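You operate a simulated robot arm through the tools that you are given. There is no shell and no other tool. Be economical: measure what you need, move in short steps, check, and stop when the job is done.

Carry out the task below with a simulated robot arm. There is one attempt and no reset: what you move stays moved.

TASK
Wipe the clamped jar's cap clean with the yellow pad, then stand the jar in the blue tray.
Fine: put the pad back and leave the clamp open.
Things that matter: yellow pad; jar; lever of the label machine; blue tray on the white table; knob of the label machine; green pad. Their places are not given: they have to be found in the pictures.

It is judged by the outcome, as a careful person would: the job done as asked, and still so three seconds after it is handed in. It fails if anything else is knocked over, pushed out of place, dropped, spilled or broken.

THE ROBOT
A 6-joint arm with a two-finger parallel gripper, fixed in place. Base frame: the origin is at the foot of the arm, x ahead of it, y to its left, z up; the work surface is at about z = 860. Lengths are in mm, angles in degrees, forces in N, time in s.
With the tool pointing down near the work surface it reaches from about 240 to 640 mm from the base axis. Its first joint turns from -66.0 to 66.0 degrees. Payload 2.7 kg.
Tool frame: the origin (TCP) lies between the finger pads and is the grasp point; the fingertips stand 23 mm ahead of it; z points along the fingers, y is the line along which they close. The gripper opens to 94 mm. The fingers are 38 mm wide and 10 mm thick; the gripper's body (54 by 96 mm) begins 39 mm behind the TCP.
Orientation is that of the tool frame in the base frame, as [roll, pitch, yaw] about the fixed x, y, z axes, in that order (R = Rz(yaw) Ry(pitch) Rx(roll)). With the fingers straight down and closing along the base's y, the tool's x points along the base's -x, its y along +y and its z along -z.

THE INTERFACE
- The arm moves only by the tool play_rows. Its argument "rows" is text: rows parted by semicolons, each of 7 numbers parted by spaces: the shift along the base's x, y, z in cm, then the turn, a rotation vector about the base's x, y, z in degrees, then the finger opening in cm, from 0 to 9.4. In form: dx dy dz wx wy wz fingers; .... A call has 1 to 10 rows; each row is the pose to reach, as a shift and turn from the pose commanded when the call began. A row lasts 0.2 s, in which the tool goes at most 50 mm and 8.6 degrees; a call with a longer step from one row to the next is refused whole, and so is a gripper value outside its range. A pose out of reach is approached as far as the arm can. The call stops where the force on the tool passes 40 N (or 10 N more than at its start, if that is more) or the arm is blocked; 0.2 s more then pass. The fingers move at their own pace (about 45 mm/s each) and stop on an object; they squeeze with about 21 N. The grip force told is the motor's: it shows also when the fingers shut on nothing. Time passes only in rows, and 0.2 s behind the last, so rows that repeat a pose let the fingers close. It gives the time, the measured TCP pose, the force on the tool (base axes), the opening and the grip force at its end, in the units of the frame above (readings bear some noise).
- Cameras (640 x 400 px; columns grow to the right, rows downward): "scene" is fixed at [89.8, -432.4, 1421.2]; the picture's right is [0.72, -0.70, 0.00], its down [-0.37, -0.38, -0.85] and it looks along [0.59, 0.61, -0.53] (base axes); focal length 336 px, centre (320, 200). "wrist" rides on the gripper at [-39, 0, -44] in the tool frame; the picture's right is [0.00, -1.00, 0.00], its down [0.97, 0.00, -0.24] and it looks along [0.24, 0.00, 0.97] (tool axes); focal length 218 px, centre (320, 200).
- camera(camera): a new picture of that camera. No time passes.
- measure_at(camera, pixels): for up to 12 pixels [column, row] of the newest picture of that camera ("zoom" is the newest enlarged one), the place [x, y, z] in the base frame of the surface seen there, good to about 2 mm, but the place of the scene camera against the robot may be out by one fixed shift of up to 18 mm in any direction. No time passes.
- zoom(camera, box): a new picture of the part [left, top, right, bottom] of that camera's present view, enlarged. No time passes.
- sign_off(): hands the job in; it is judged then, once.

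Work in short steps. Measure before you move; look again where a grasp or a placing could have gone wrong, and mend it. You have 80 turns and 46 pictures in all, those below and enlarged ones among them. Open the gripper and draw the arm clear of the work before you hand the job in, unless the task says otherwise; then end with one line.

The tools are called after "Emit:" as a command line: name --argument value ..., lists and objects as JSON in quotes. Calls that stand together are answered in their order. play_rows: Moves the arm, as the interface text tells. Its arguments: {"type":"object","properties":{"rows":{"type":"string"}},"required":["rows"]} The other tools are called the same way: camera (camera) takes a picture; measure_at (camera, pixels) gives the place of the surface under pixels of a picture; zoom (camera, box) takes an enlarged picture of a part of a camera's view; sign_off () hands the job in.

At the start:

```text
clock: 0.0
position: [407.7, 47.1, 1224.6]
tcp_rot: [179.7, 0.0, -179.9]
wrist_force: [0.4, 0.9, 0.6]
opening: 94.1
finger_force: 0.1
```

scene: 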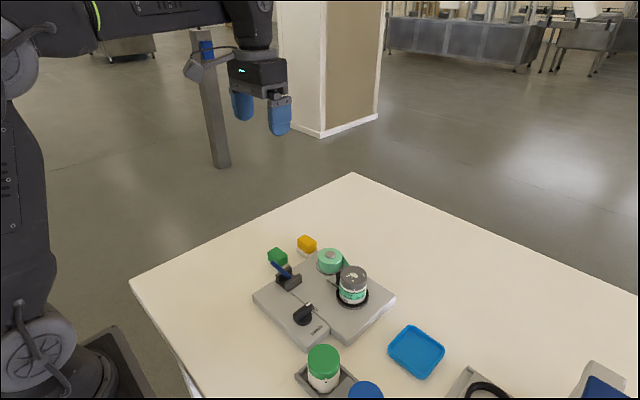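
wrist: 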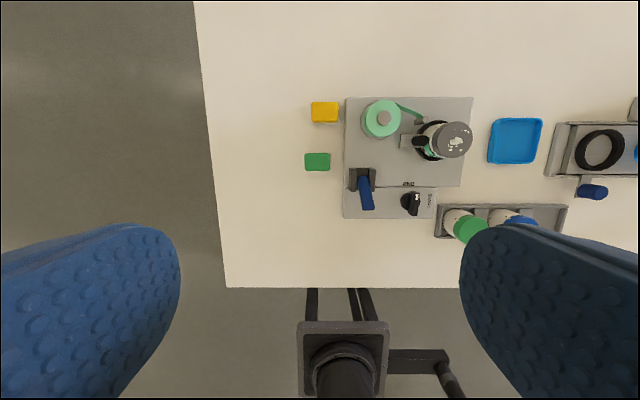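

The wrist view shows the label machine, with the jar near (450,140), the yellow pad at (325,112) and the tray at (515,140). I'll zoom in on the machine and measure the main points.

Emit:
zoom --camera "scene" --box '[230, 220, 460, 364]'

Emit:
zoom --camera "wrist" --box '[290, 80, 560, 249]'

Emit:
measure_at --camera "wrist" --pixels '[[325, 112], [317, 161], [455, 140], [436, 126], [515, 140], [366, 195], [411, 203], [382, 118], [360, 150], [270, 150], [420, 141], [408, 141]]'

Emit:
measure_at --camera "scene" --pixels '[[307, 241], [277, 256], [353, 274], [353, 296], [416, 352], [281, 270], [303, 314], [329, 257], [336, 286], [250, 260]]'

```text
2.78 times, centred on (345, 292) of scene
```

zoom: 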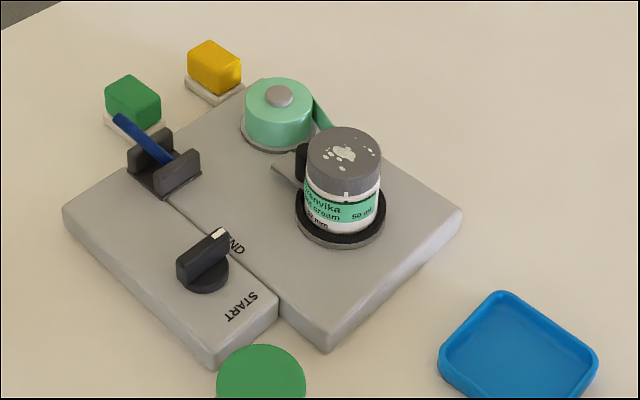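

```text
2.37 times, centred on (425, 164) of wrist
```

zoom: 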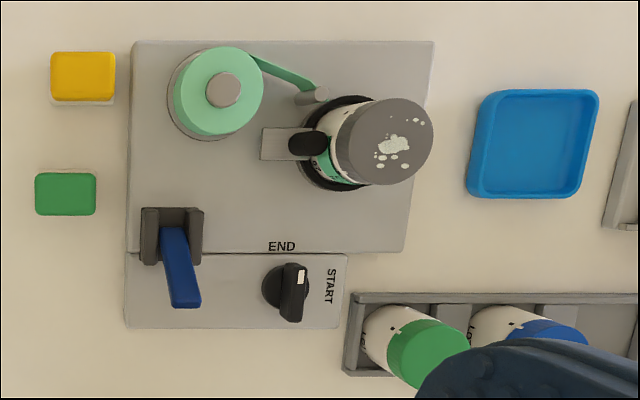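

```text
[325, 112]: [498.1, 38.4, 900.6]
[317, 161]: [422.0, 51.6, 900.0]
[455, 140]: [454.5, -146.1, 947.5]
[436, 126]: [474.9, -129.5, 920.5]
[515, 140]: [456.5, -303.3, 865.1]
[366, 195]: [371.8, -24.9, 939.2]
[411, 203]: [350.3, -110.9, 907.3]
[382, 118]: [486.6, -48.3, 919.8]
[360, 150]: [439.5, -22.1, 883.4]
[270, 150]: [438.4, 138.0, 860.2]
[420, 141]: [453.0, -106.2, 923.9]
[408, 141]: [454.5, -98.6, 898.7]
```

```text
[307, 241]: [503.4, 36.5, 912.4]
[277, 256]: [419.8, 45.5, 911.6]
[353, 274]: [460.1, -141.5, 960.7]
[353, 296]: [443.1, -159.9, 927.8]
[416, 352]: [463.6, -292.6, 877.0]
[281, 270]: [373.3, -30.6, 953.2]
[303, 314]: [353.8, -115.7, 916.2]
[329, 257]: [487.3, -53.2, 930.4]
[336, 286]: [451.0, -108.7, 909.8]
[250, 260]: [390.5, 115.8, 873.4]
```

I'll move closer above the machine to see the lever, clamp and knob.

Emit:
play_rows --rows "0.7 -3 -3.5 0 0 0 9.4;1.4 -6 -7 0 0 0 9.4;2.1 -8.5 -10 0 0 0 9.4;2.5 -10 -13 0 0 0 9.4;2.5 -10 -13 0 0 0 9.4"

Emit:
camera --camera "wrist"

Emit:
zoom --camera "scene" --box '[250, 225, 400, 319]'

```text
clock: 1.2
position: [433.1, -54.3, 1094.8]
tcp_rot: [179.9, 0.2, -180.0]
wrist_force: [0.2, -0.9, 0.0]
opening: 93.7
finger_force: 0.1
```

```text
41 pictures are left
```

wrist: 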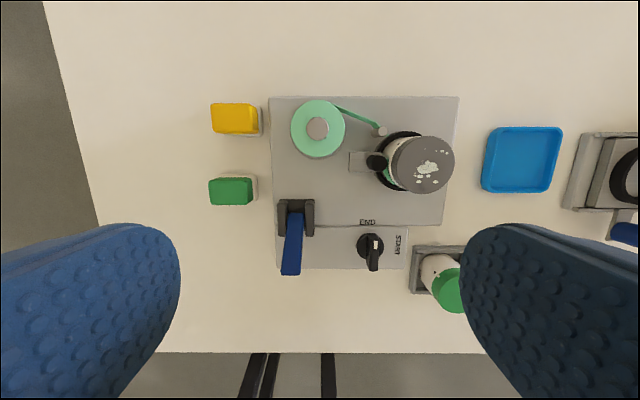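

```text
4.26 times, centred on (325, 272) of scene
```

zoom: 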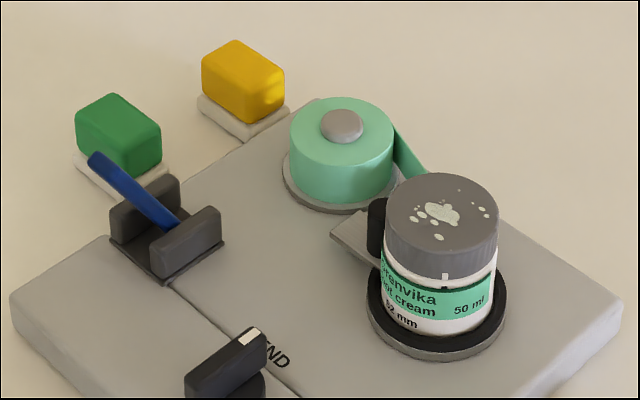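

Emit:
zoom --camera "wrist" --box '[265, 90, 465, 280]'

Emit:
measure_at --camera "wrist" --pixels '[[292, 270], [294, 216], [293, 240], [282, 215], [309, 215], [420, 163], [454, 163], [390, 163], [376, 162], [374, 239], [374, 265], [285, 265]]'

Emit:
measure_at --camera "wrist" --pixels '[[213, 106], [255, 106], [257, 131], [214, 131], [235, 118], [261, 134], [486, 190], [558, 130], [522, 160], [420, 137], [420, 190], [210, 200]]'

```text
2.11 times, centred on (365, 185) of wrist
```

zoom: 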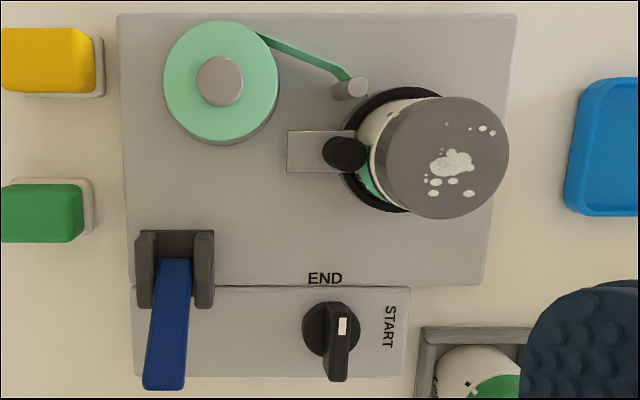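

```text
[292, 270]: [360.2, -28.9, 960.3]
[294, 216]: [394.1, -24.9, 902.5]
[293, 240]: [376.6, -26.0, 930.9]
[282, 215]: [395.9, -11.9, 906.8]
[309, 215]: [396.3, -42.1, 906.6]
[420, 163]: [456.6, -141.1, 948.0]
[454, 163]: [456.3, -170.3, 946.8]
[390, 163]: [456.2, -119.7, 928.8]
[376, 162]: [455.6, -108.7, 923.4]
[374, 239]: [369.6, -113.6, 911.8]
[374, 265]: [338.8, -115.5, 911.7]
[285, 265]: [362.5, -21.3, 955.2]
```

```text
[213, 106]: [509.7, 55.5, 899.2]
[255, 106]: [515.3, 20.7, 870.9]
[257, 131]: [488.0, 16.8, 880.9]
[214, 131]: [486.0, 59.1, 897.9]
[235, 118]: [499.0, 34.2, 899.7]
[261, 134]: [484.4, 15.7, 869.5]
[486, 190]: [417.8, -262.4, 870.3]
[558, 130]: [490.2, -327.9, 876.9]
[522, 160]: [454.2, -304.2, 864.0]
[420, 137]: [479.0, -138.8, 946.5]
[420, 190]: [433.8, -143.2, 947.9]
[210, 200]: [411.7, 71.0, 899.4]
```

Cap top is at about z 947 (centre 456,-142), and the yellow pad's top is at about (498,37,900). The pad is narrower along x and the machine sits close on its -y side, so I'll turn the tool 90° to close along x and look from nearer.

Emit:
play_rows --rows "0.6 0.9 0 0 0 8.5 9.4;1.3 1.8 0 0 0 17 9.4;2 2.7 0 0 0 25.5 9.4;2.6 3.6 0 0 0 34 9.4;3.2 4.5 0 0 0 42.5 9.4;3.9 5.4 -1 0 0 51 8;4.5 6.3 -2.5 0 0 59.5 7;5.2 7.2 -4 0 0 68 6;5.8 8.1 -5.5 0 0 76.5 6;6.5 9.1 -7 0 0 85 6"

Emit:
play_rows --rows "0 0 -1 0 0 5 6;0 0 -2 0 0 5 6;0 0 -2 0 0 5 6"

Emit:
camera --camera "wrist"

```text
clock: 3.4
position: [497.0, 37.5, 1025.1]
tcp_rot: [179.8, 0.0, -94.8]
wrist_force: [0.4, -0.2, -0.7]
opening: 60.1
finger_force: 0.1
```

```text
clock: 4.2
position: [497.4, 37.2, 1006.3]
tcp_rot: [179.8, -0.1, -89.9]
wrist_force: [0.3, -0.1, -0.1]
opening: 60.0
finger_force: 0.1
```

```text
38 pictures are left
```

wrist: 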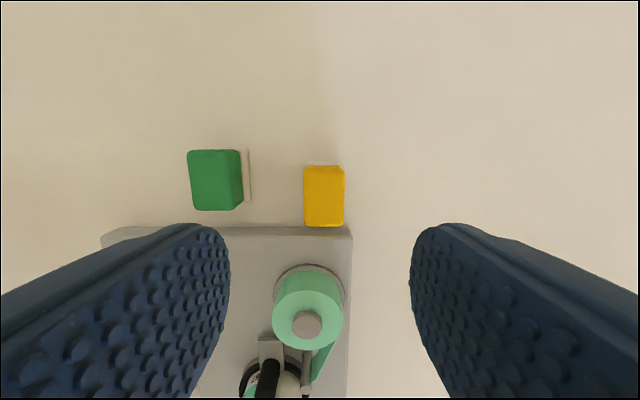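

Emit:
measure_at --camera "wrist" --pixels '[[306, 195], [341, 195], [324, 170], [324, 222], [324, 195], [324, 163], [324, 233], [299, 300], [265, 160], [343, 165]]'

Emit:
zoom --camera "wrist" --box '[270, 140, 370, 240]'

```text
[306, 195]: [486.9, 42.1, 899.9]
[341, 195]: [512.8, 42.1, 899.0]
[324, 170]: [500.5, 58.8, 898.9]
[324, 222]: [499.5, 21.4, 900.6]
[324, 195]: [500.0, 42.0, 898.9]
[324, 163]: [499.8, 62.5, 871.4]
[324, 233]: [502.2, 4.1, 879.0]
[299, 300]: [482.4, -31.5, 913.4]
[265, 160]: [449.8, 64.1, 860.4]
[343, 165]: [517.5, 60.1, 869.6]
```

```text
4.00 times, centred on (320, 190) of wrist
```

zoom: 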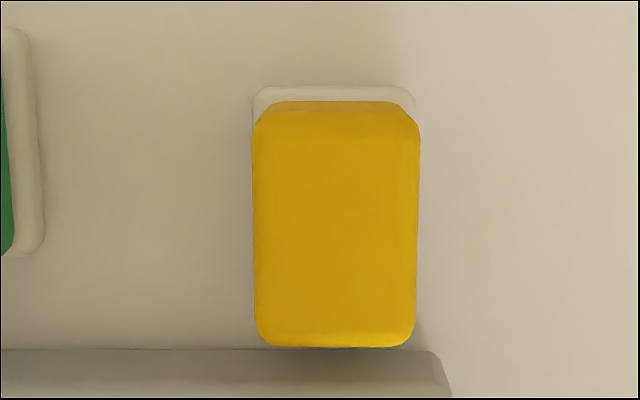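

Pad is centred at (500,40), about 28 wide in x, top at 900. I'll descend to TCP z of about 906 and close.

Emit:
play_rows --rows "0.25 0.25 -3.5 0 0 0 6;0.25 0.25 -7 0 0 0 6;0.25 0.25 -9 0 0 0 6;0.25 0.25 -10 0 0 0 6;0.25 0.25 -10 0 0 0 4;0.25 0.25 -10 0 0 0 2;0.25 0.25 -10 0 0 0 2;0.25 0.25 -10 0 0 0 2"

Emit:
camera --camera "wrist"

```text
clock: 6.0
position: [500.0, 41.1, 905.8]
tcp_rot: [179.9, 0.0, -89.9]
wrist_force: [-0.3, 0.4, 0.3]
opening: 29.2
finger_force: 21.2
```

```text
36 pictures are left
```

wrist: 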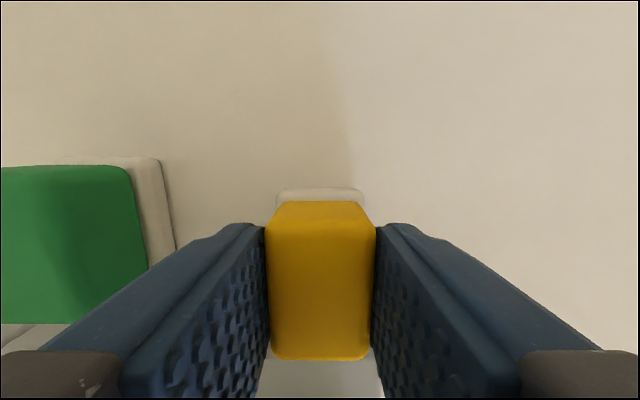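

Pad is gripped (29.2 mm). I'll lift it and carry it to above the cap.

Emit:
play_rows --rows "0 0 2 0 0 0 2;0 0 6 0 0 0 2;0 0 10 0 0 0 2;-1 -4.5 11.5 0 0 0 2;-2 -9 11.5 0 0 0 2;-3 -13.5 11.5 0 0 0 2;-4.4 -18.2 11.5 0 0 0 2;-4.4 -18.2 10 0 0 0 2;-4.4 -18.2 10 0 0 0 2"

Emit:
zoom --camera "scene" --box '[270, 200, 430, 300]'

```text
clock: 8.0
position: [456.1, -142.4, 1004.7]
tcp_rot: [179.9, 0.0, -89.9]
wrist_force: [0.1, -0.2, 0.3]
opening: 29.3
finger_force: 21.2
```

```text
4.00 times, centred on (350, 250) of scene
```

zoom: 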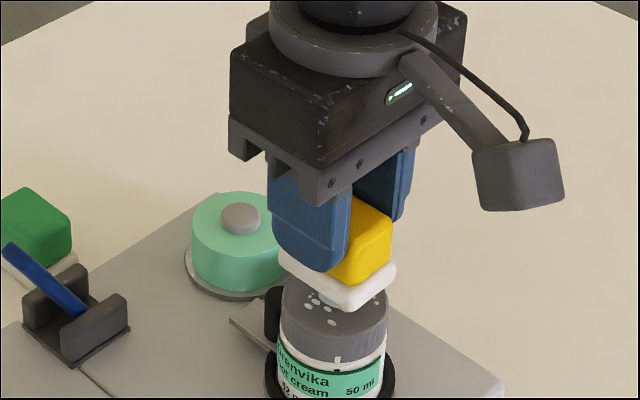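

The white sole belongs to the pad, so its bottom is about 46 mm below TCP, and contact should come near TCP z 993. I'll descend gently and read the force.

Emit:
play_rows --rows "0 0 -0.6 0 0 0 2;0 0 -0.9 0 0 0 2;0 0 -1.1 0 0 0 2;0 0 -1.2 0 0 0 2;0 0 -1.2 0 0 0 2"

```text
clock: 9.2
position: [455.1, -141.1, 993.2]
tcp_rot: [179.7, 0.0, -90.0]
wrist_force: [-0.4, 0.0, -0.4]
opening: 29.2
finger_force: 20.7
```

Emit:
play_rows --rows "0 0 -0.1 0 0 0 2;0 0 -0.2 0 0 0 2;0 0 -0.2 0 0 0 2"

```text
clock: 10.0
position: [456.2, -140.4, 991.6]
tcp_rot: [179.9, 0.0, -89.9]
wrist_force: [-0.5, -0.2, 7.2]
opening: 29.3
finger_force: 21.2
```

Contact at about 7 N. I'll wipe in small strokes over the whole cap.

Emit:
play_rows --rows "0.8 0 0 0 0 0 2;1.5 0 0 0 0 0 2;0.7 0 0 0 0 0 2;0 0 0 0 0 0 2;-0.8 0 0 0 0 0 2;-1.5 0 0 0 0 0 2;-1.5 -0.8 0 0 0 0 2;-0.7 -0.8 0 0 0 0 2;0 -0.8 0 0 0 0 2;0.8 -0.8 0 0 0 0 2"

Emit:
play_rows --rows "0.7 0 0 0 0 0 2;0.7 0.7 0 0 0 0 2;0.7 1.6 0 0 0 0 2;0 1.6 0 0 0 0 2;-0.8 1.6 0 0 0 0 2;-1.6 1.6 0 0 0 0 2;-2.3 1.6 0 0 0 0 2;-1.6 1 0 0 0 0 2;-0.8 0.8 0 0 0 0 2;-0.8 0.8 0 0 0 0 2"

```text
clock: 12.2
position: [463.4, -151.5, 990.6]
tcp_rot: [179.9, 0.1, -89.8]
wrist_force: [-12.0, -1.9, 17.7]
opening: 29.1
finger_force: 21.0
```

```text
clock: 14.4
position: [455.5, -141.2, 991.7]
tcp_rot: [179.8, 0.1, -90.0]
wrist_force: [-10.4, 1.0, 12.4]
opening: 29.5
finger_force: 21.3
```

I'll lift off and move aside (+y) to inspect the cap.

Emit:
play_rows --rows "0 0 0.5 0 0 0 2;0 0 2.5 0 0 0 2;0 4 5 0 0 0 2;0 8 7 0 0 0 2;0 12 7 0 0 0 2;0 12 7 0 0 0 2"

Emit:
zoom --camera "scene" --box '[270, 200, 430, 300]'

```text
clock: 15.8
position: [456.8, -22.4, 1061.8]
tcp_rot: [179.9, 0.1, -90.0]
wrist_force: [-0.9, 0.3, -0.9]
opening: 29.2
finger_force: 20.7
```

```text
4.00 times, centred on (350, 250) of scene
```

zoom: 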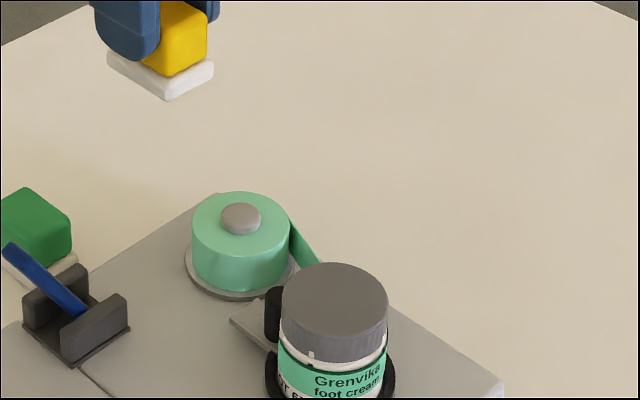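

The cap is clean. I'll return the pad to its place, (500,41) at TCP z 906.

Emit:
play_rows --rows "1.5 2 -1 0 0 0 2;3 4 -2 0 0 0 2;4.3 6.3 -4 0 0 0 2;4.3 6.3 -8 0 0 0 2;4.3 6.3 -12 0 0 0 2;4.3 6.3 -14.5 0 0 0 2;4.3 6.3 -15.3 0 0 0 2;4.3 6.3 -15.3 0 0 0 2"

```text
clock: 17.6
position: [498.5, 41.5, 907.5]
tcp_rot: [179.9, 0.1, -89.9]
wrist_force: [0.0, 0.2, -0.9]
opening: 29.6
finger_force: 21.2
```

Emit:
play_rows --rows "0.1 0 -0.15 0 0 0 2;0.1 0 -0.15 0 0 0 2;0.1 0 -0.15 0 0 0 4;0.1 0 -0.15 0 0 0 6;0.1 0 -0.15 0 0 0 6;0.1 0 4 0 0 0 6;0.1 0 8 0 0 0 6;0.1 0 12 0 0 0 6;0.1 0 12 0 0 0 6"

Emit:
zoom --camera "scene" --box '[240, 210, 400, 310]'

Emit:
camera --camera "wrist"

```text
clock: 19.6
position: [500.5, 40.6, 1027.7]
tcp_rot: [179.8, 0.0, -89.9]
wrist_force: [0.6, 0.0, 0.0]
opening: 60.1
finger_force: 0.0
```

```text
4.00 times, centred on (320, 260) of scene
```

zoom: 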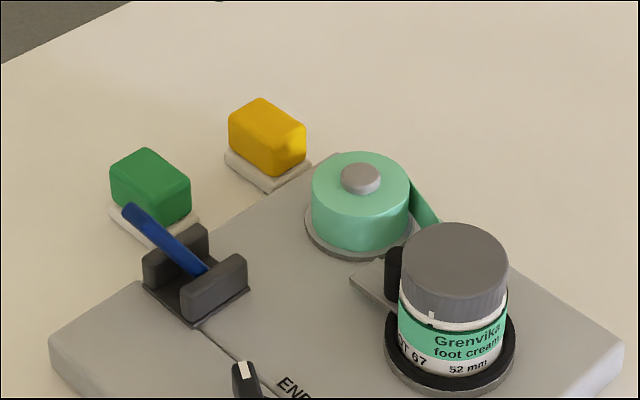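

```text
32 pictures are left
```

wrist: 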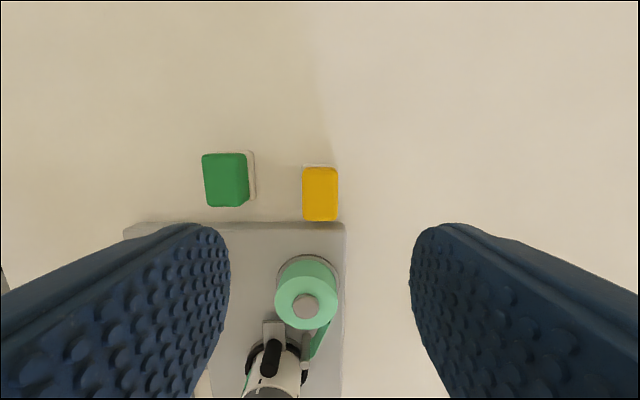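

The pad is back. Next is the lever, with its tip near (358,-28,962) leaning toward the robot. I'll place the closed fingers on its -x side so I can push it gently toward +x.

Emit:
play_rows --rows "-4 -1.5 1 0 0 0 4;-8 -3 1 0 0 0 2;-12 -5 1 0 0 0 0;-16 -6.5 1 0 0 0 0;-17.3 -6.8 0 0 0 0 0;-17.3 -6.8 -2.5 0 0 0 0;-17.3 -6.8 -5 0 0 0 0;-17.3 -6.8 -5.5 0 0 0 0;-17.3 -6.8 -5.5 0 0 0 0"

Emit:
zoom --camera "scene" --box '[220, 210, 380, 310]'

```text
clock: 21.6
position: [327.9, -28.0, 972.9]
tcp_rot: [179.8, 0.0, -89.9]
wrist_force: [0.1, 0.3, -0.2]
opening: 0.1
finger_force: 21.0
```

```text
4.00 times, centred on (300, 260) of scene
```

zoom: 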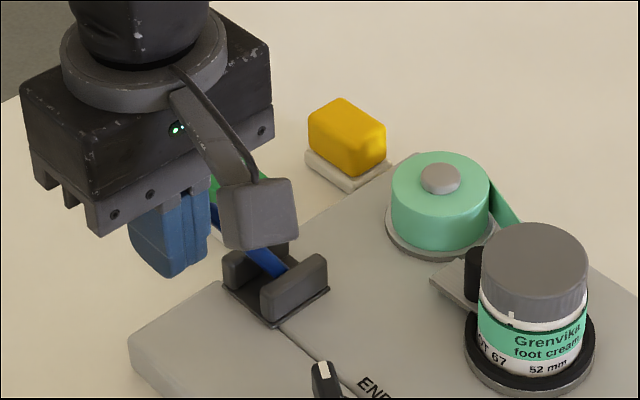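

Emit:
play_rows --rows "0.7 0 0 0 0 0 0;1.2 0 0 0 0 0 0;1.7 0 0 0 0 0 0;2.2 0 0 0 0 0 0;2.7 0 0 0 0 0 0;2.7 0 0 0 0 0 0"

```text
clock: 23.0
position: [355.4, -27.7, 973.1]
tcp_rot: [179.9, 0.0, -89.8]
wrist_force: [-0.1, 0.4, 0.8]
opening: 0.0
finger_force: 21.6
```

Emit:
play_rows --rows "0.5 0 0 0 0 0 0;1 0 0 0 0 0 0;1.5 0 0 0 0 0 0;1.5 0 0 0 0 0 0"

Emit:
zoom --camera "scene" --box '[220, 210, 380, 310]'

```text
clock: 24.0
position: [369.1, -26.6, 972.1]
tcp_rot: [179.9, 0.0, -89.9]
wrist_force: [-0.2, 0.9, 1.0]
opening: 0.2
finger_force: 21.6
```

```text
4.00 times, centred on (300, 260) of scene
```

zoom: 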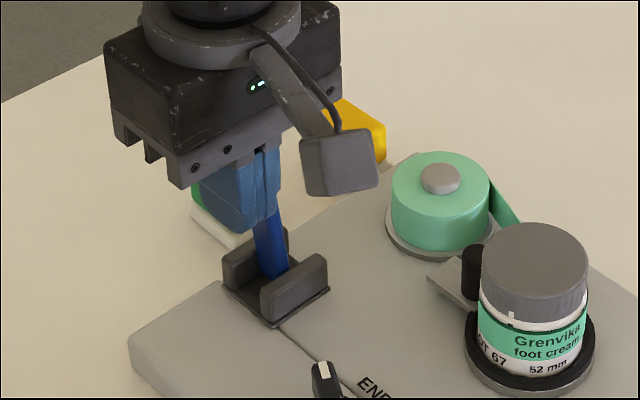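

The lever moves freely and is now near vertical. I'll keep pushing past vertical and down.

Emit:
play_rows --rows "0.7 0 0 0 0 0 0;1.4 0 0 0 0 0 0;2.1 0 0 0 0 0 0;2.8 0 0 0 0 0 0;3.5 0 -0.3 0 0 0 0;3.5 0 -0.3 0 0 0 0"

Emit:
zoom --camera "scene" --box '[240, 210, 400, 310]'

```text
clock: 25.4
position: [403.5, -25.9, 970.7]
tcp_rot: [179.8, -0.1, -89.9]
wrist_force: [-7.4, 0.8, 7.5]
opening: 0.3
finger_force: 21.7
```

```text
4.00 times, centred on (320, 260) of scene
```

zoom: 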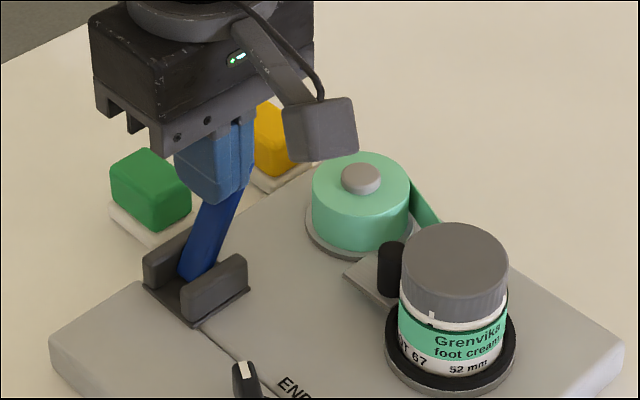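

The jaw is moving away from the jar, and the force is about 10 N. I'll push a little more.

Emit:
play_rows --rows "0.4 0 -0.1 0 0 0 0;0.8 0 -0.2 0 0 0 0;1.2 0 -0.4 0 0 0 0;1.2 0 -0.4 0 0 0 0"

Emit:
zoom --camera "scene" --box '[240, 210, 400, 310]'

```text
clock: 25.9
position: [403.1, -27.6, 969.8]
tcp_rot: [179.0, 0.0, -89.9]
wrist_force: [-15.7, 1.8, 15.6]
opening: 0.1
finger_force: 21.3
stopped in row 2: the force on the tool passed its limit (the readings are from after the stop); the commanded pose is now the measured one
```

```text
4.00 times, centred on (320, 260) of scene
```

zoom: 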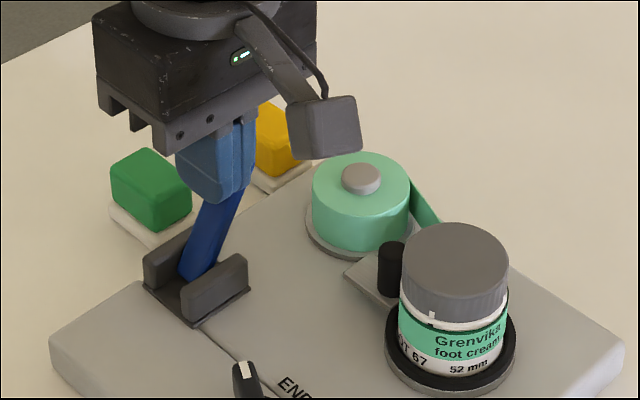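

The stop is reached. I'll back off up and away, then look at the lever and clamp.

Emit:
play_rows --rows "-1.5 0 0 0 0 0 0;-3 0 2 0 0 0 0;-3 0 6 0 0 0 4;0 -4 9 0 0 0 9.4;3 -8 11 0 0 0 9.4;5.5 -11.2 12 0 0 0 9.4;5.5 -11.2 12 0 0 0 9.4"

Emit:
zoom --camera "scene" --box '[240, 210, 400, 310]'

Emit:
camera --camera "wrist"

```text
refused: row 4 steps farther than a row can; nothing moved
```

```text
4.00 times, centred on (320, 260) of scene
```

zoom: 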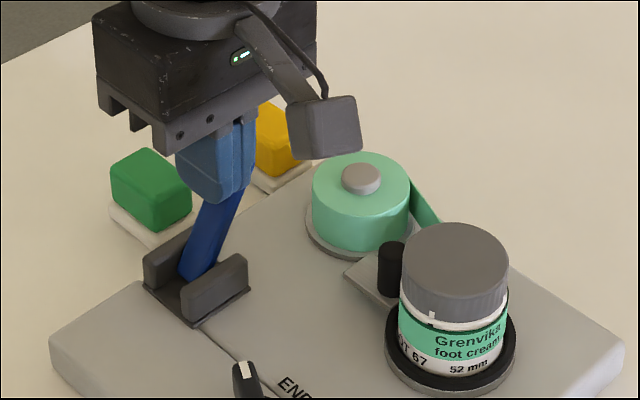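

```text
26 pictures are left
```

wrist: 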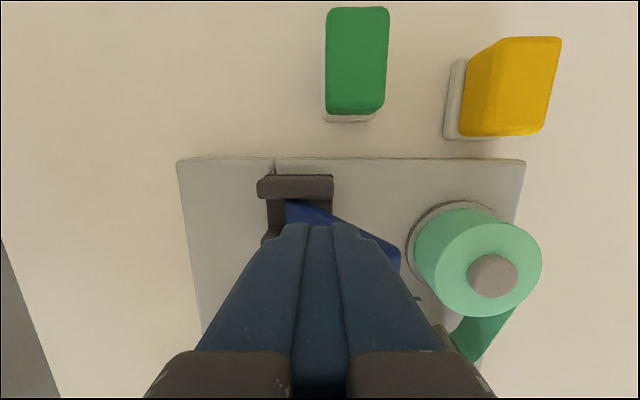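

Emit:
play_rows --rows "-1.5 0 0 0 0 0 0;-3 0 2 0 0 0 0;-3 0 6 0 0 0 4;-1 -2 9 0 0 0 6;1 -5 11 0 0 0 8;3 -8 12 0 0 0 9.4;5.4 -11.3 12 0 0 0 9.4;5.4 -11.3 12 0 0 0 9.4"

Emit:
camera --camera "wrist"

Emit:
zoom --camera "scene" --box '[240, 210, 400, 310]'

```text
clock: 27.7
position: [458.5, -138.6, 1088.7]
tcp_rot: [179.2, 0.0, -90.0]
wrist_force: [0.1, -0.8, -0.7]
opening: 93.8
finger_force: 0.0
```

```text
25 pictures are left
```

wrist: 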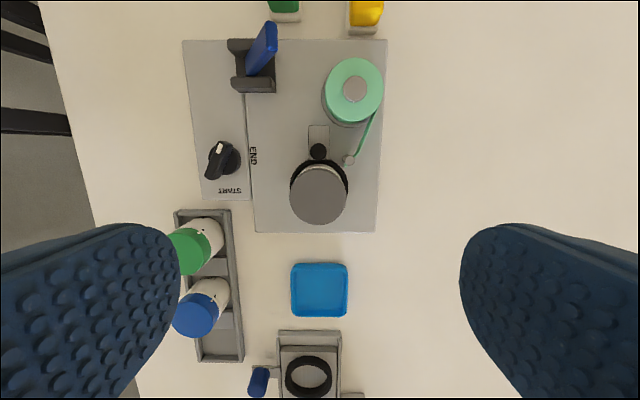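

```text
4.00 times, centred on (320, 260) of scene
```

zoom: 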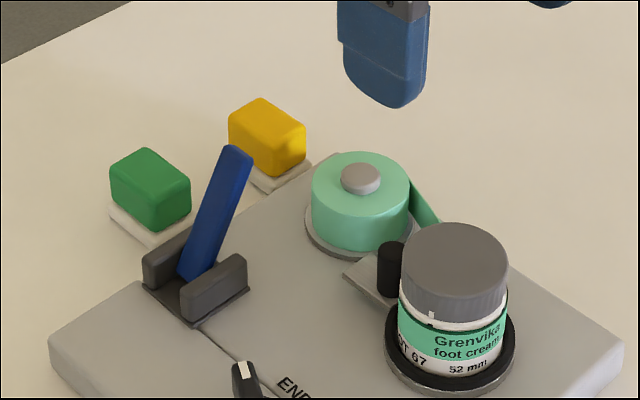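

Emit:
zoom --camera "wrist" --box '[250, 90, 400, 240]'

Emit:
measure_at --camera "wrist" --pixels '[[291, 195], [318, 195], [345, 195], [318, 170], [318, 221], [318, 150], [348, 160], [347, 180], [319, 290], [296, 290], [342, 290], [319, 312]]'

Emit:
zoom --camera "scene" --box '[310, 250, 460, 390]'

```text
2.67 times, centred on (325, 165) of wrist
```

zoom: 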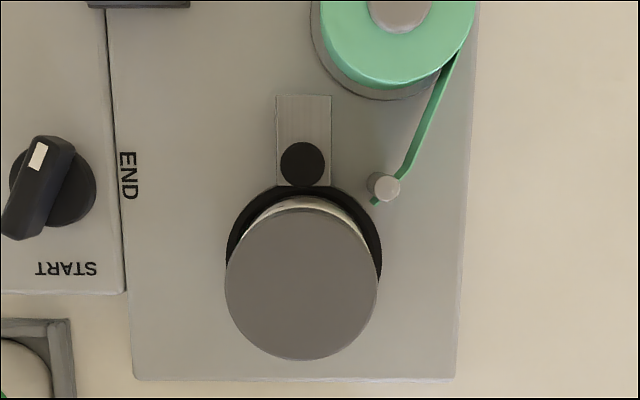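

```text
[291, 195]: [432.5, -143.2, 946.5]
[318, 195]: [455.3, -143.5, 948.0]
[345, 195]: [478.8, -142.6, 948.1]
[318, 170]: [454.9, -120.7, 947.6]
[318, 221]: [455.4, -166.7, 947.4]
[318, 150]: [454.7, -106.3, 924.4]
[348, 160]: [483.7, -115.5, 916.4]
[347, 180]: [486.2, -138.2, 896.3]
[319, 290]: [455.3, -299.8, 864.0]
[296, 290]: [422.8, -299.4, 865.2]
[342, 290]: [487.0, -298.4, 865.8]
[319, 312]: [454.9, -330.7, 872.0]
```

```text
2.86 times, centred on (385, 320) of scene
```

zoom: 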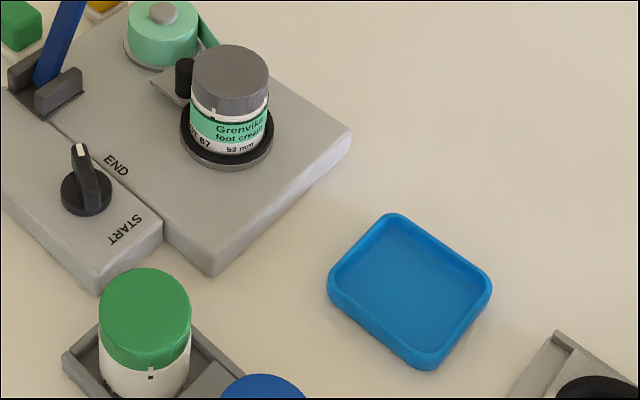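

Cap is centred at (455.5,-143.5), radius about 25; the tray floor is about (455,-299,864). I'll descend with opening 75, tips at 917 (above the peel post), and grip.

Emit:
play_rows --rows "-0.3 -0.7 -4 0 -0.7 0 7.6;-0.3 -0.7 -8 0 -0.7 0 7.6;-0.3 -0.7 -12 0 -0.7 0 7.6;-0.3 -0.7 -14.9 0 -0.7 0 7.6;-0.3 -0.7 -14.9 0 -0.7 0 7.6"

Emit:
zoom --camera "scene" --box '[290, 200, 450, 300]'

```text
clock: 28.9
position: [455.8, -146.3, 940.1]
tcp_rot: [179.8, 0.0, -89.9]
wrist_force: [0.4, 0.2, 0.3]
opening: 75.7
finger_force: 0.2
```

```text
4.00 times, centred on (370, 250) of scene
```

zoom: 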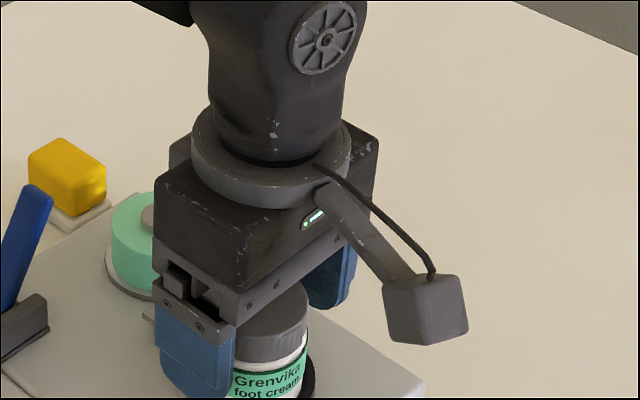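

Emit:
play_rows --rows "0 0 0 0 0 0 5.5;0 0 0 0 0 0 4;0 0 0 0 0 0 4;0 0 0 0 0 0 4;0 0 1 0 0 0 4;0 0 2 0 0 0 4;0 0 2 0 0 0 4"

Emit:
zoom --camera "scene" --box '[290, 220, 450, 320]'

```text
clock: 30.5
position: [455.4, -145.3, 960.7]
tcp_rot: [179.9, 0.0, -89.9]
wrist_force: [0.5, 0.0, -1.1]
opening: 50.8
finger_force: 21.0
```

```text
4.00 times, centred on (370, 270) of scene
```

zoom: 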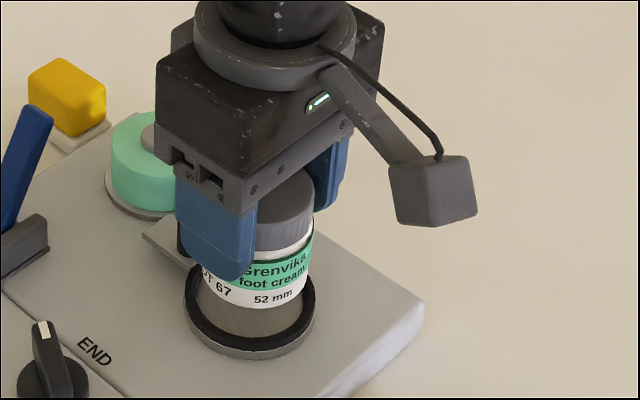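

The jar is lifted. I'll carry it above the tray centre and check from the side.

Emit:
play_rows --rows "0 0 3 0 0 0 4;0 -4.5 4 0 0 0 4;0 -9 4 0 0 0 4;0 -13 4 0 0 0 4;0 -15.4 4 0 0 0 4;0 -15.4 1 0 0 0 4;0 -15.4 1 0 0 0 4"

Emit:
zoom --camera "scene" --box '[310, 250, 510, 390]'

Emit:
measure_at --camera "scene" --pixels '[[352, 299], [349, 308], [416, 352], [390, 355], [440, 356]]'

```text
clock: 32.1
position: [456.9, -300.4, 969.4]
tcp_rot: [179.9, 0.1, -89.9]
wrist_force: [-0.2, 1.0, -1.2]
opening: 50.9
finger_force: 20.9
```

```text
2.86 times, centred on (410, 320) of scene
```

zoom: 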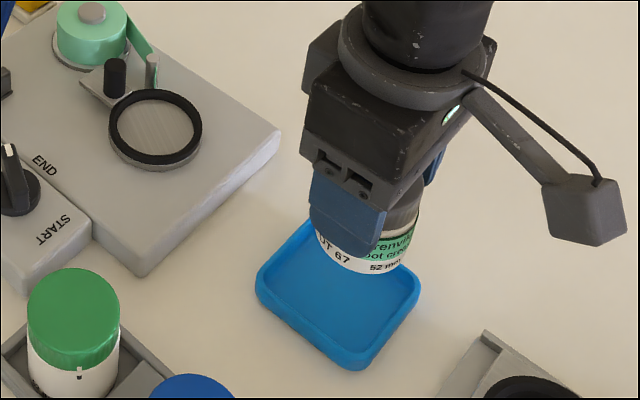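

```text
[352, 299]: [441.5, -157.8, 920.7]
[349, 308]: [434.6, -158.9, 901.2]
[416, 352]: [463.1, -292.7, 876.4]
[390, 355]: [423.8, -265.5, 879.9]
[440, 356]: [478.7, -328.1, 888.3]
```

Emit:
measure_at --camera "zoom" --pixels '[[150, 130], [170, 120], [330, 305], [350, 300], [310, 330], [60, 250]]'

```text
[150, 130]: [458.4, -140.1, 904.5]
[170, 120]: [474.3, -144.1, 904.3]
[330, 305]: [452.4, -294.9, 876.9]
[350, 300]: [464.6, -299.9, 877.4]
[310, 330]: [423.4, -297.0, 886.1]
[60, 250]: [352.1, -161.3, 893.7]
```

Platter-to-tray-floor difference is 27.4 mm, so the release TCP z is about 912.7. I'll descend to 915, then slowly to contact.

Emit:
play_rows --rows "-0.15 0.1 -3 0 0 0 4;-0.15 0.1 -4.8 0 0 0 4;-0.15 0.1 -5.3 0 0 0 4;-0.15 0.1 -5.45 0 0 0 4;-0.15 0.1 -5.55 0 0 0 4;-0.15 0.1 -5.55 0 0 0 4"

```text
clock: 33.5
position: [455.1, -299.4, 914.2]
tcp_rot: [179.9, -0.1, -89.9]
wrist_force: [-0.3, -0.1, -1.1]
opening: 51.2
finger_force: 21.6
```

Emit:
play_rows --rows "0 0 -0.1 0 0 0 4;0 0 -0.15 0 0 0 4;0 0 -0.15 0 0 0 4"

```text
clock: 34.3
position: [454.8, -298.9, 913.3]
tcp_rot: [179.9, 0.0, -89.9]
wrist_force: [-0.4, 0.1, -0.5]
opening: 50.7
finger_force: 20.7
```

Emit:
play_rows --rows "0 0 -0.1 0 0 0 4;0 0 -0.15 0 0 0 4;0 0 -0.15 0 0 0 4"

Emit:
zoom --camera "scene" --box '[350, 270, 490, 380]'

```text
clock: 35.1
position: [456.1, -301.3, 912.4]
tcp_rot: [-180.0, 0.0, -89.9]
wrist_force: [-1.3, 1.7, 9.1]
opening: 50.9
finger_force: 20.7
```

```text
3.64 times, centred on (420, 325) of scene
```

zoom: 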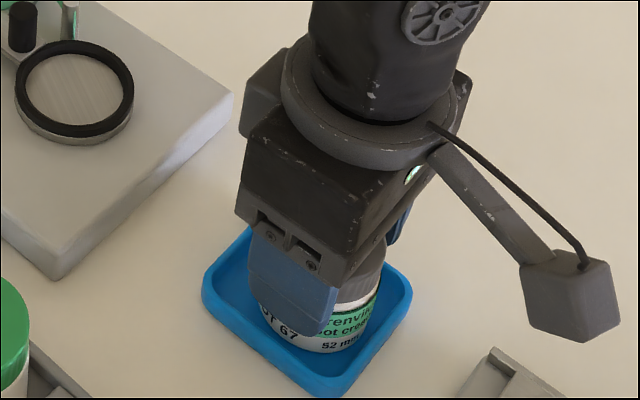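

The jar is on the tray floor (9 N). I'll release and lift clear.

Emit:
play_rows --rows "0 0 0.1 0 0 0 5.5;0 0 0.1 0 0 0 7;0 0 0.1 0 0 0 7.6;0 0 0.1 0 0 0 7.6;0 0 4 0 0 0 7.6;0 0 8 0 0 0 7.6;0 0 12 0 0 0 7.6;-2 4 14 0 0 0 7.6;-4 8 15 0 0 0 7.6;-4 8 15 0 0 0 7.6"

Emit:
camera --camera "scene"

Emit:
zoom --camera "scene" --box '[240, 230, 460, 380]'

```text
clock: 37.3
position: [416.5, -218.8, 1061.8]
tcp_rot: [180.0, 0.0, -90.0]
wrist_force: [0.7, 0.4, 0.0]
opening: 76.1
finger_force: 0.2
```

```text
17 pictures are left
```

scene: 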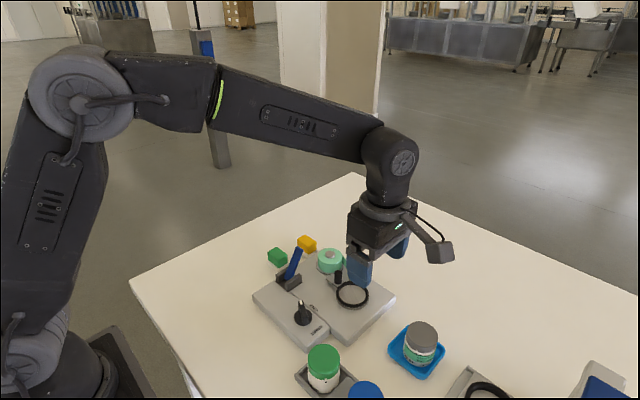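

```text
2.67 times, centred on (350, 305) of scene
```

zoom: 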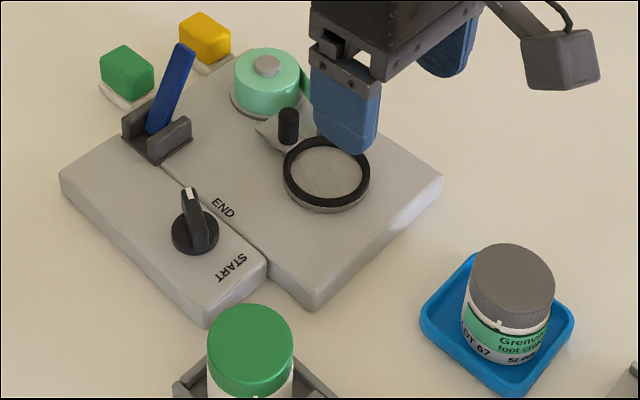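

The jar stands in the tray and the clamp is open. However, the knob no longer points at END: it pointed along +x at the start and is now turned toward +y, apparently coupled to the platter that turned while I wiped. I'll look closer.

Emit:
play_rows --rows "-1.5 2.6 0 0 0 0 7.6;-3 5.2 0 0 0 0 7.6;-4.5 7.8 0 0 0 0 7.6;-6.2 10.5 0 0 0 0 7.6;-6.2 10.5 0 0 0 0 7.6"

Emit:
camera --camera "wrist"

Emit:
zoom --camera "wrist" --box '[240, 120, 400, 280]'

```text
clock: 38.5
position: [353.2, -114.8, 1059.5]
tcp_rot: [179.9, -0.1, -90.0]
wrist_force: [-0.5, 0.6, 0.4]
opening: 75.7
finger_force: 0.0
```

```text
15 pictures are left
```

wrist: 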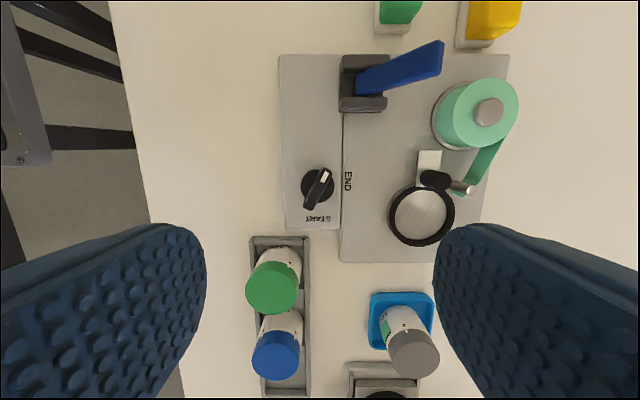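

```text
2.50 times, centred on (320, 200) of wrist
```

zoom: 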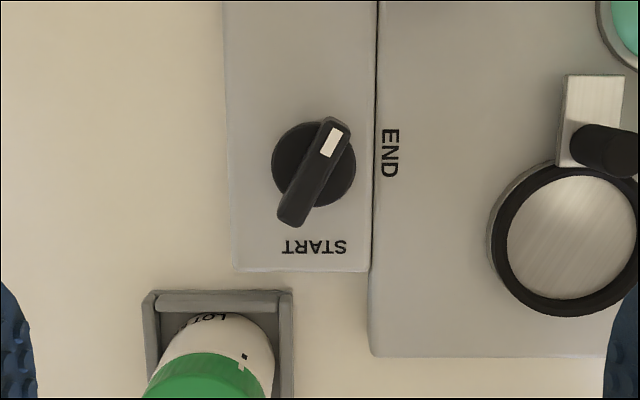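

The knob points about 68° from +x now, against about 0° (END) at the start, so I should turn it back by about 70°. I'll measure it and its neighbours first.

Emit:
measure_at --camera "zoom" --pixels '[[330, 125], [292, 215], [312, 170], [318, 190], [306, 155], [285, 150], [345, 180], [300, 250], [230, 375], [225, 330]]'

Emit:
measure_at --camera "wrist" --pixels '[[272, 288], [275, 266], [435, 58], [300, 275]]'

```text
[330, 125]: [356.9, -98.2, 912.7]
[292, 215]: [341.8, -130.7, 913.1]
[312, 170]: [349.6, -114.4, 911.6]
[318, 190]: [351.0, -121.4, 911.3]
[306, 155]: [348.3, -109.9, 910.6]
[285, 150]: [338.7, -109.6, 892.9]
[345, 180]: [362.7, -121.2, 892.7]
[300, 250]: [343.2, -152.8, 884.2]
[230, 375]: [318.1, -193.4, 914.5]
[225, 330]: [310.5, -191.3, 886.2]
```

```text
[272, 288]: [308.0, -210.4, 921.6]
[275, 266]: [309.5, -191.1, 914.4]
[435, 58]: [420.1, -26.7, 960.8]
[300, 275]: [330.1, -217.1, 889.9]
```

Knob centre is (350,-114.5), bar at 65°, top 912, disk at 893. I'll align the fingers across the bar (turn -25°) and descend to TCP z 919.

Emit:
play_rows --rows "-0.3 0 -2 0 0 -8.4 6;-0.3 0 -5 0 0 -16.7 4.5;-0.3 0 -9 0 0 -25 4.5;-0.3 0 -12 0 0 -25 4.5;-0.3 0 -14.05 0 0 -25 4.5;-0.3 0 -14.05 0 0 -25 4.5"

Emit:
camera --camera "wrist"

```text
clock: 39.9
position: [349.2, -115.5, 919.6]
tcp_rot: [179.9, 0.0, -115.0]
wrist_force: [-0.5, -0.1, -0.7]
opening: 44.9
finger_force: 0.0
```

```text
13 pictures are left
```

wrist: 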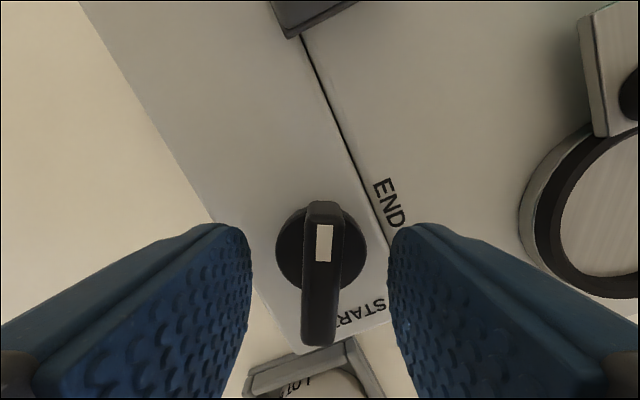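

Well aligned. I'll grip the bar.

Emit:
play_rows --rows "0 0 0 0 0 0 2;0 0 0 0 0 0 0.5;0 0 0 0 0 0 0.5;0 0 0 0 0 0 0.5"

Emit:
play_rows --rows "0 0 0 0 0 -7.8 0.5;0 0 0 0 0 -15.6 0.5;0 0 0 0 0 -23.4 0.5;0 0 0 0 0 -31.2 0.5;0 0 0 0 0 -39 0.5;0 0 0 0 0 -46.8 0.5;0 0 0 0 0 -54.6 0.5;0 0 0 0 0 -62.5 0.5;0 0 0 0 0 -62.5 0.5"

Emit:
camera --camera "wrist"

```text
clock: 40.9
position: [349.7, -115.3, 920.9]
tcp_rot: [179.8, 0.0, -114.9]
wrist_force: [2.5, -0.2, -2.5]
opening: 11.0
finger_force: 45.3
```

```text
clock: 42.9
position: [350.0, -115.3, 921.1]
tcp_rot: [179.9, 0.0, -177.6]
wrist_force: [-10.2, -11.3, -2.6]
opening: 11.1
finger_force: 44.4
```

```text
12 pictures are left
```

wrist: 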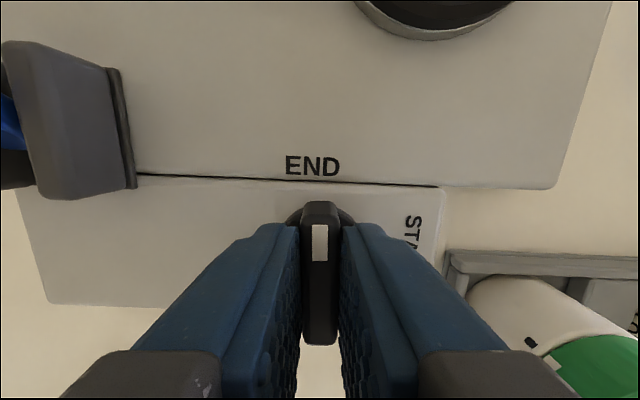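

The knob points at END again. I'll release and lift straight up, then compare with the start.

Emit:
play_rows --rows "0 0 0 0 0 0 2;0 0 0 0 0 0 4;0 0 0 0 0 0 5;0 0 4 0 0 0 5;0 0 8 0 0 0 5;0 0 12.5 0 0 0 6;0 0 17 0 0 0 8;0 3 20 0 0 0 9.4;0 7 22 0 0 0 9.4;0 7 22 0 0 0 9.4"

Emit:
zoom --camera "scene" --box '[230, 220, 460, 364]'

Emit:
camera --camera "wrist"

```text
clock: 45.1
position: [349.0, -45.1, 1141.6]
tcp_rot: [180.0, 0.1, -177.3]
wrist_force: [-0.2, 0.5, -0.5]
opening: 94.2
finger_force: 0.1
```

```text
2.78 times, centred on (345, 292) of scene
```

zoom: 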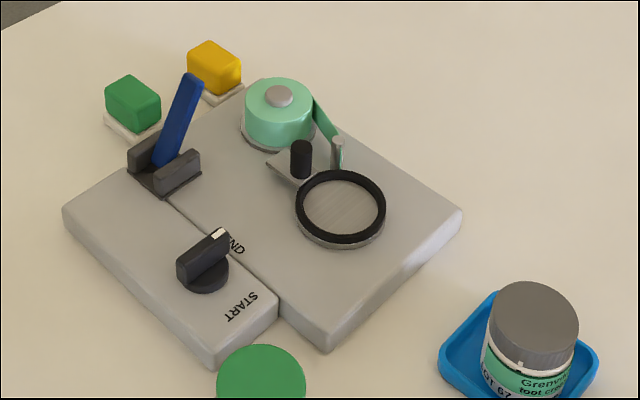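

```text
10 pictures are left
```

wrist: 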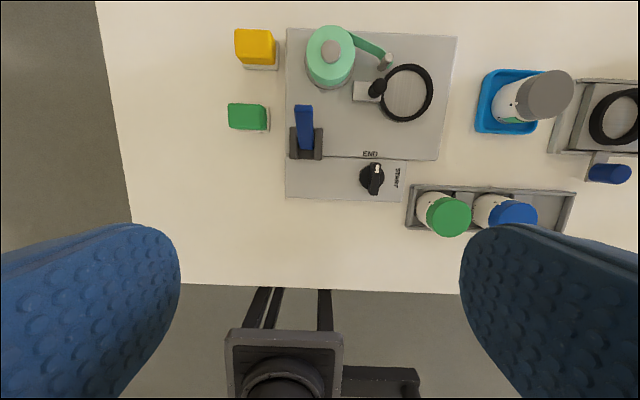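

The knob matches the starting picture, with its mark at (220,232) in the same zoom. The cap is clean, the jar stands in the tray, the pad is back, the clamp is open and the arm is clear, so I'm handing in.

Emit:
sign_off

```text
The job is handed in.
```

I wiped the jar's cap clean with the yellow pad and stood the jar in the blue tray; the pad is back in its place, the clamp is open, and the knob, which turned with the jar during wiping, is set back to END.
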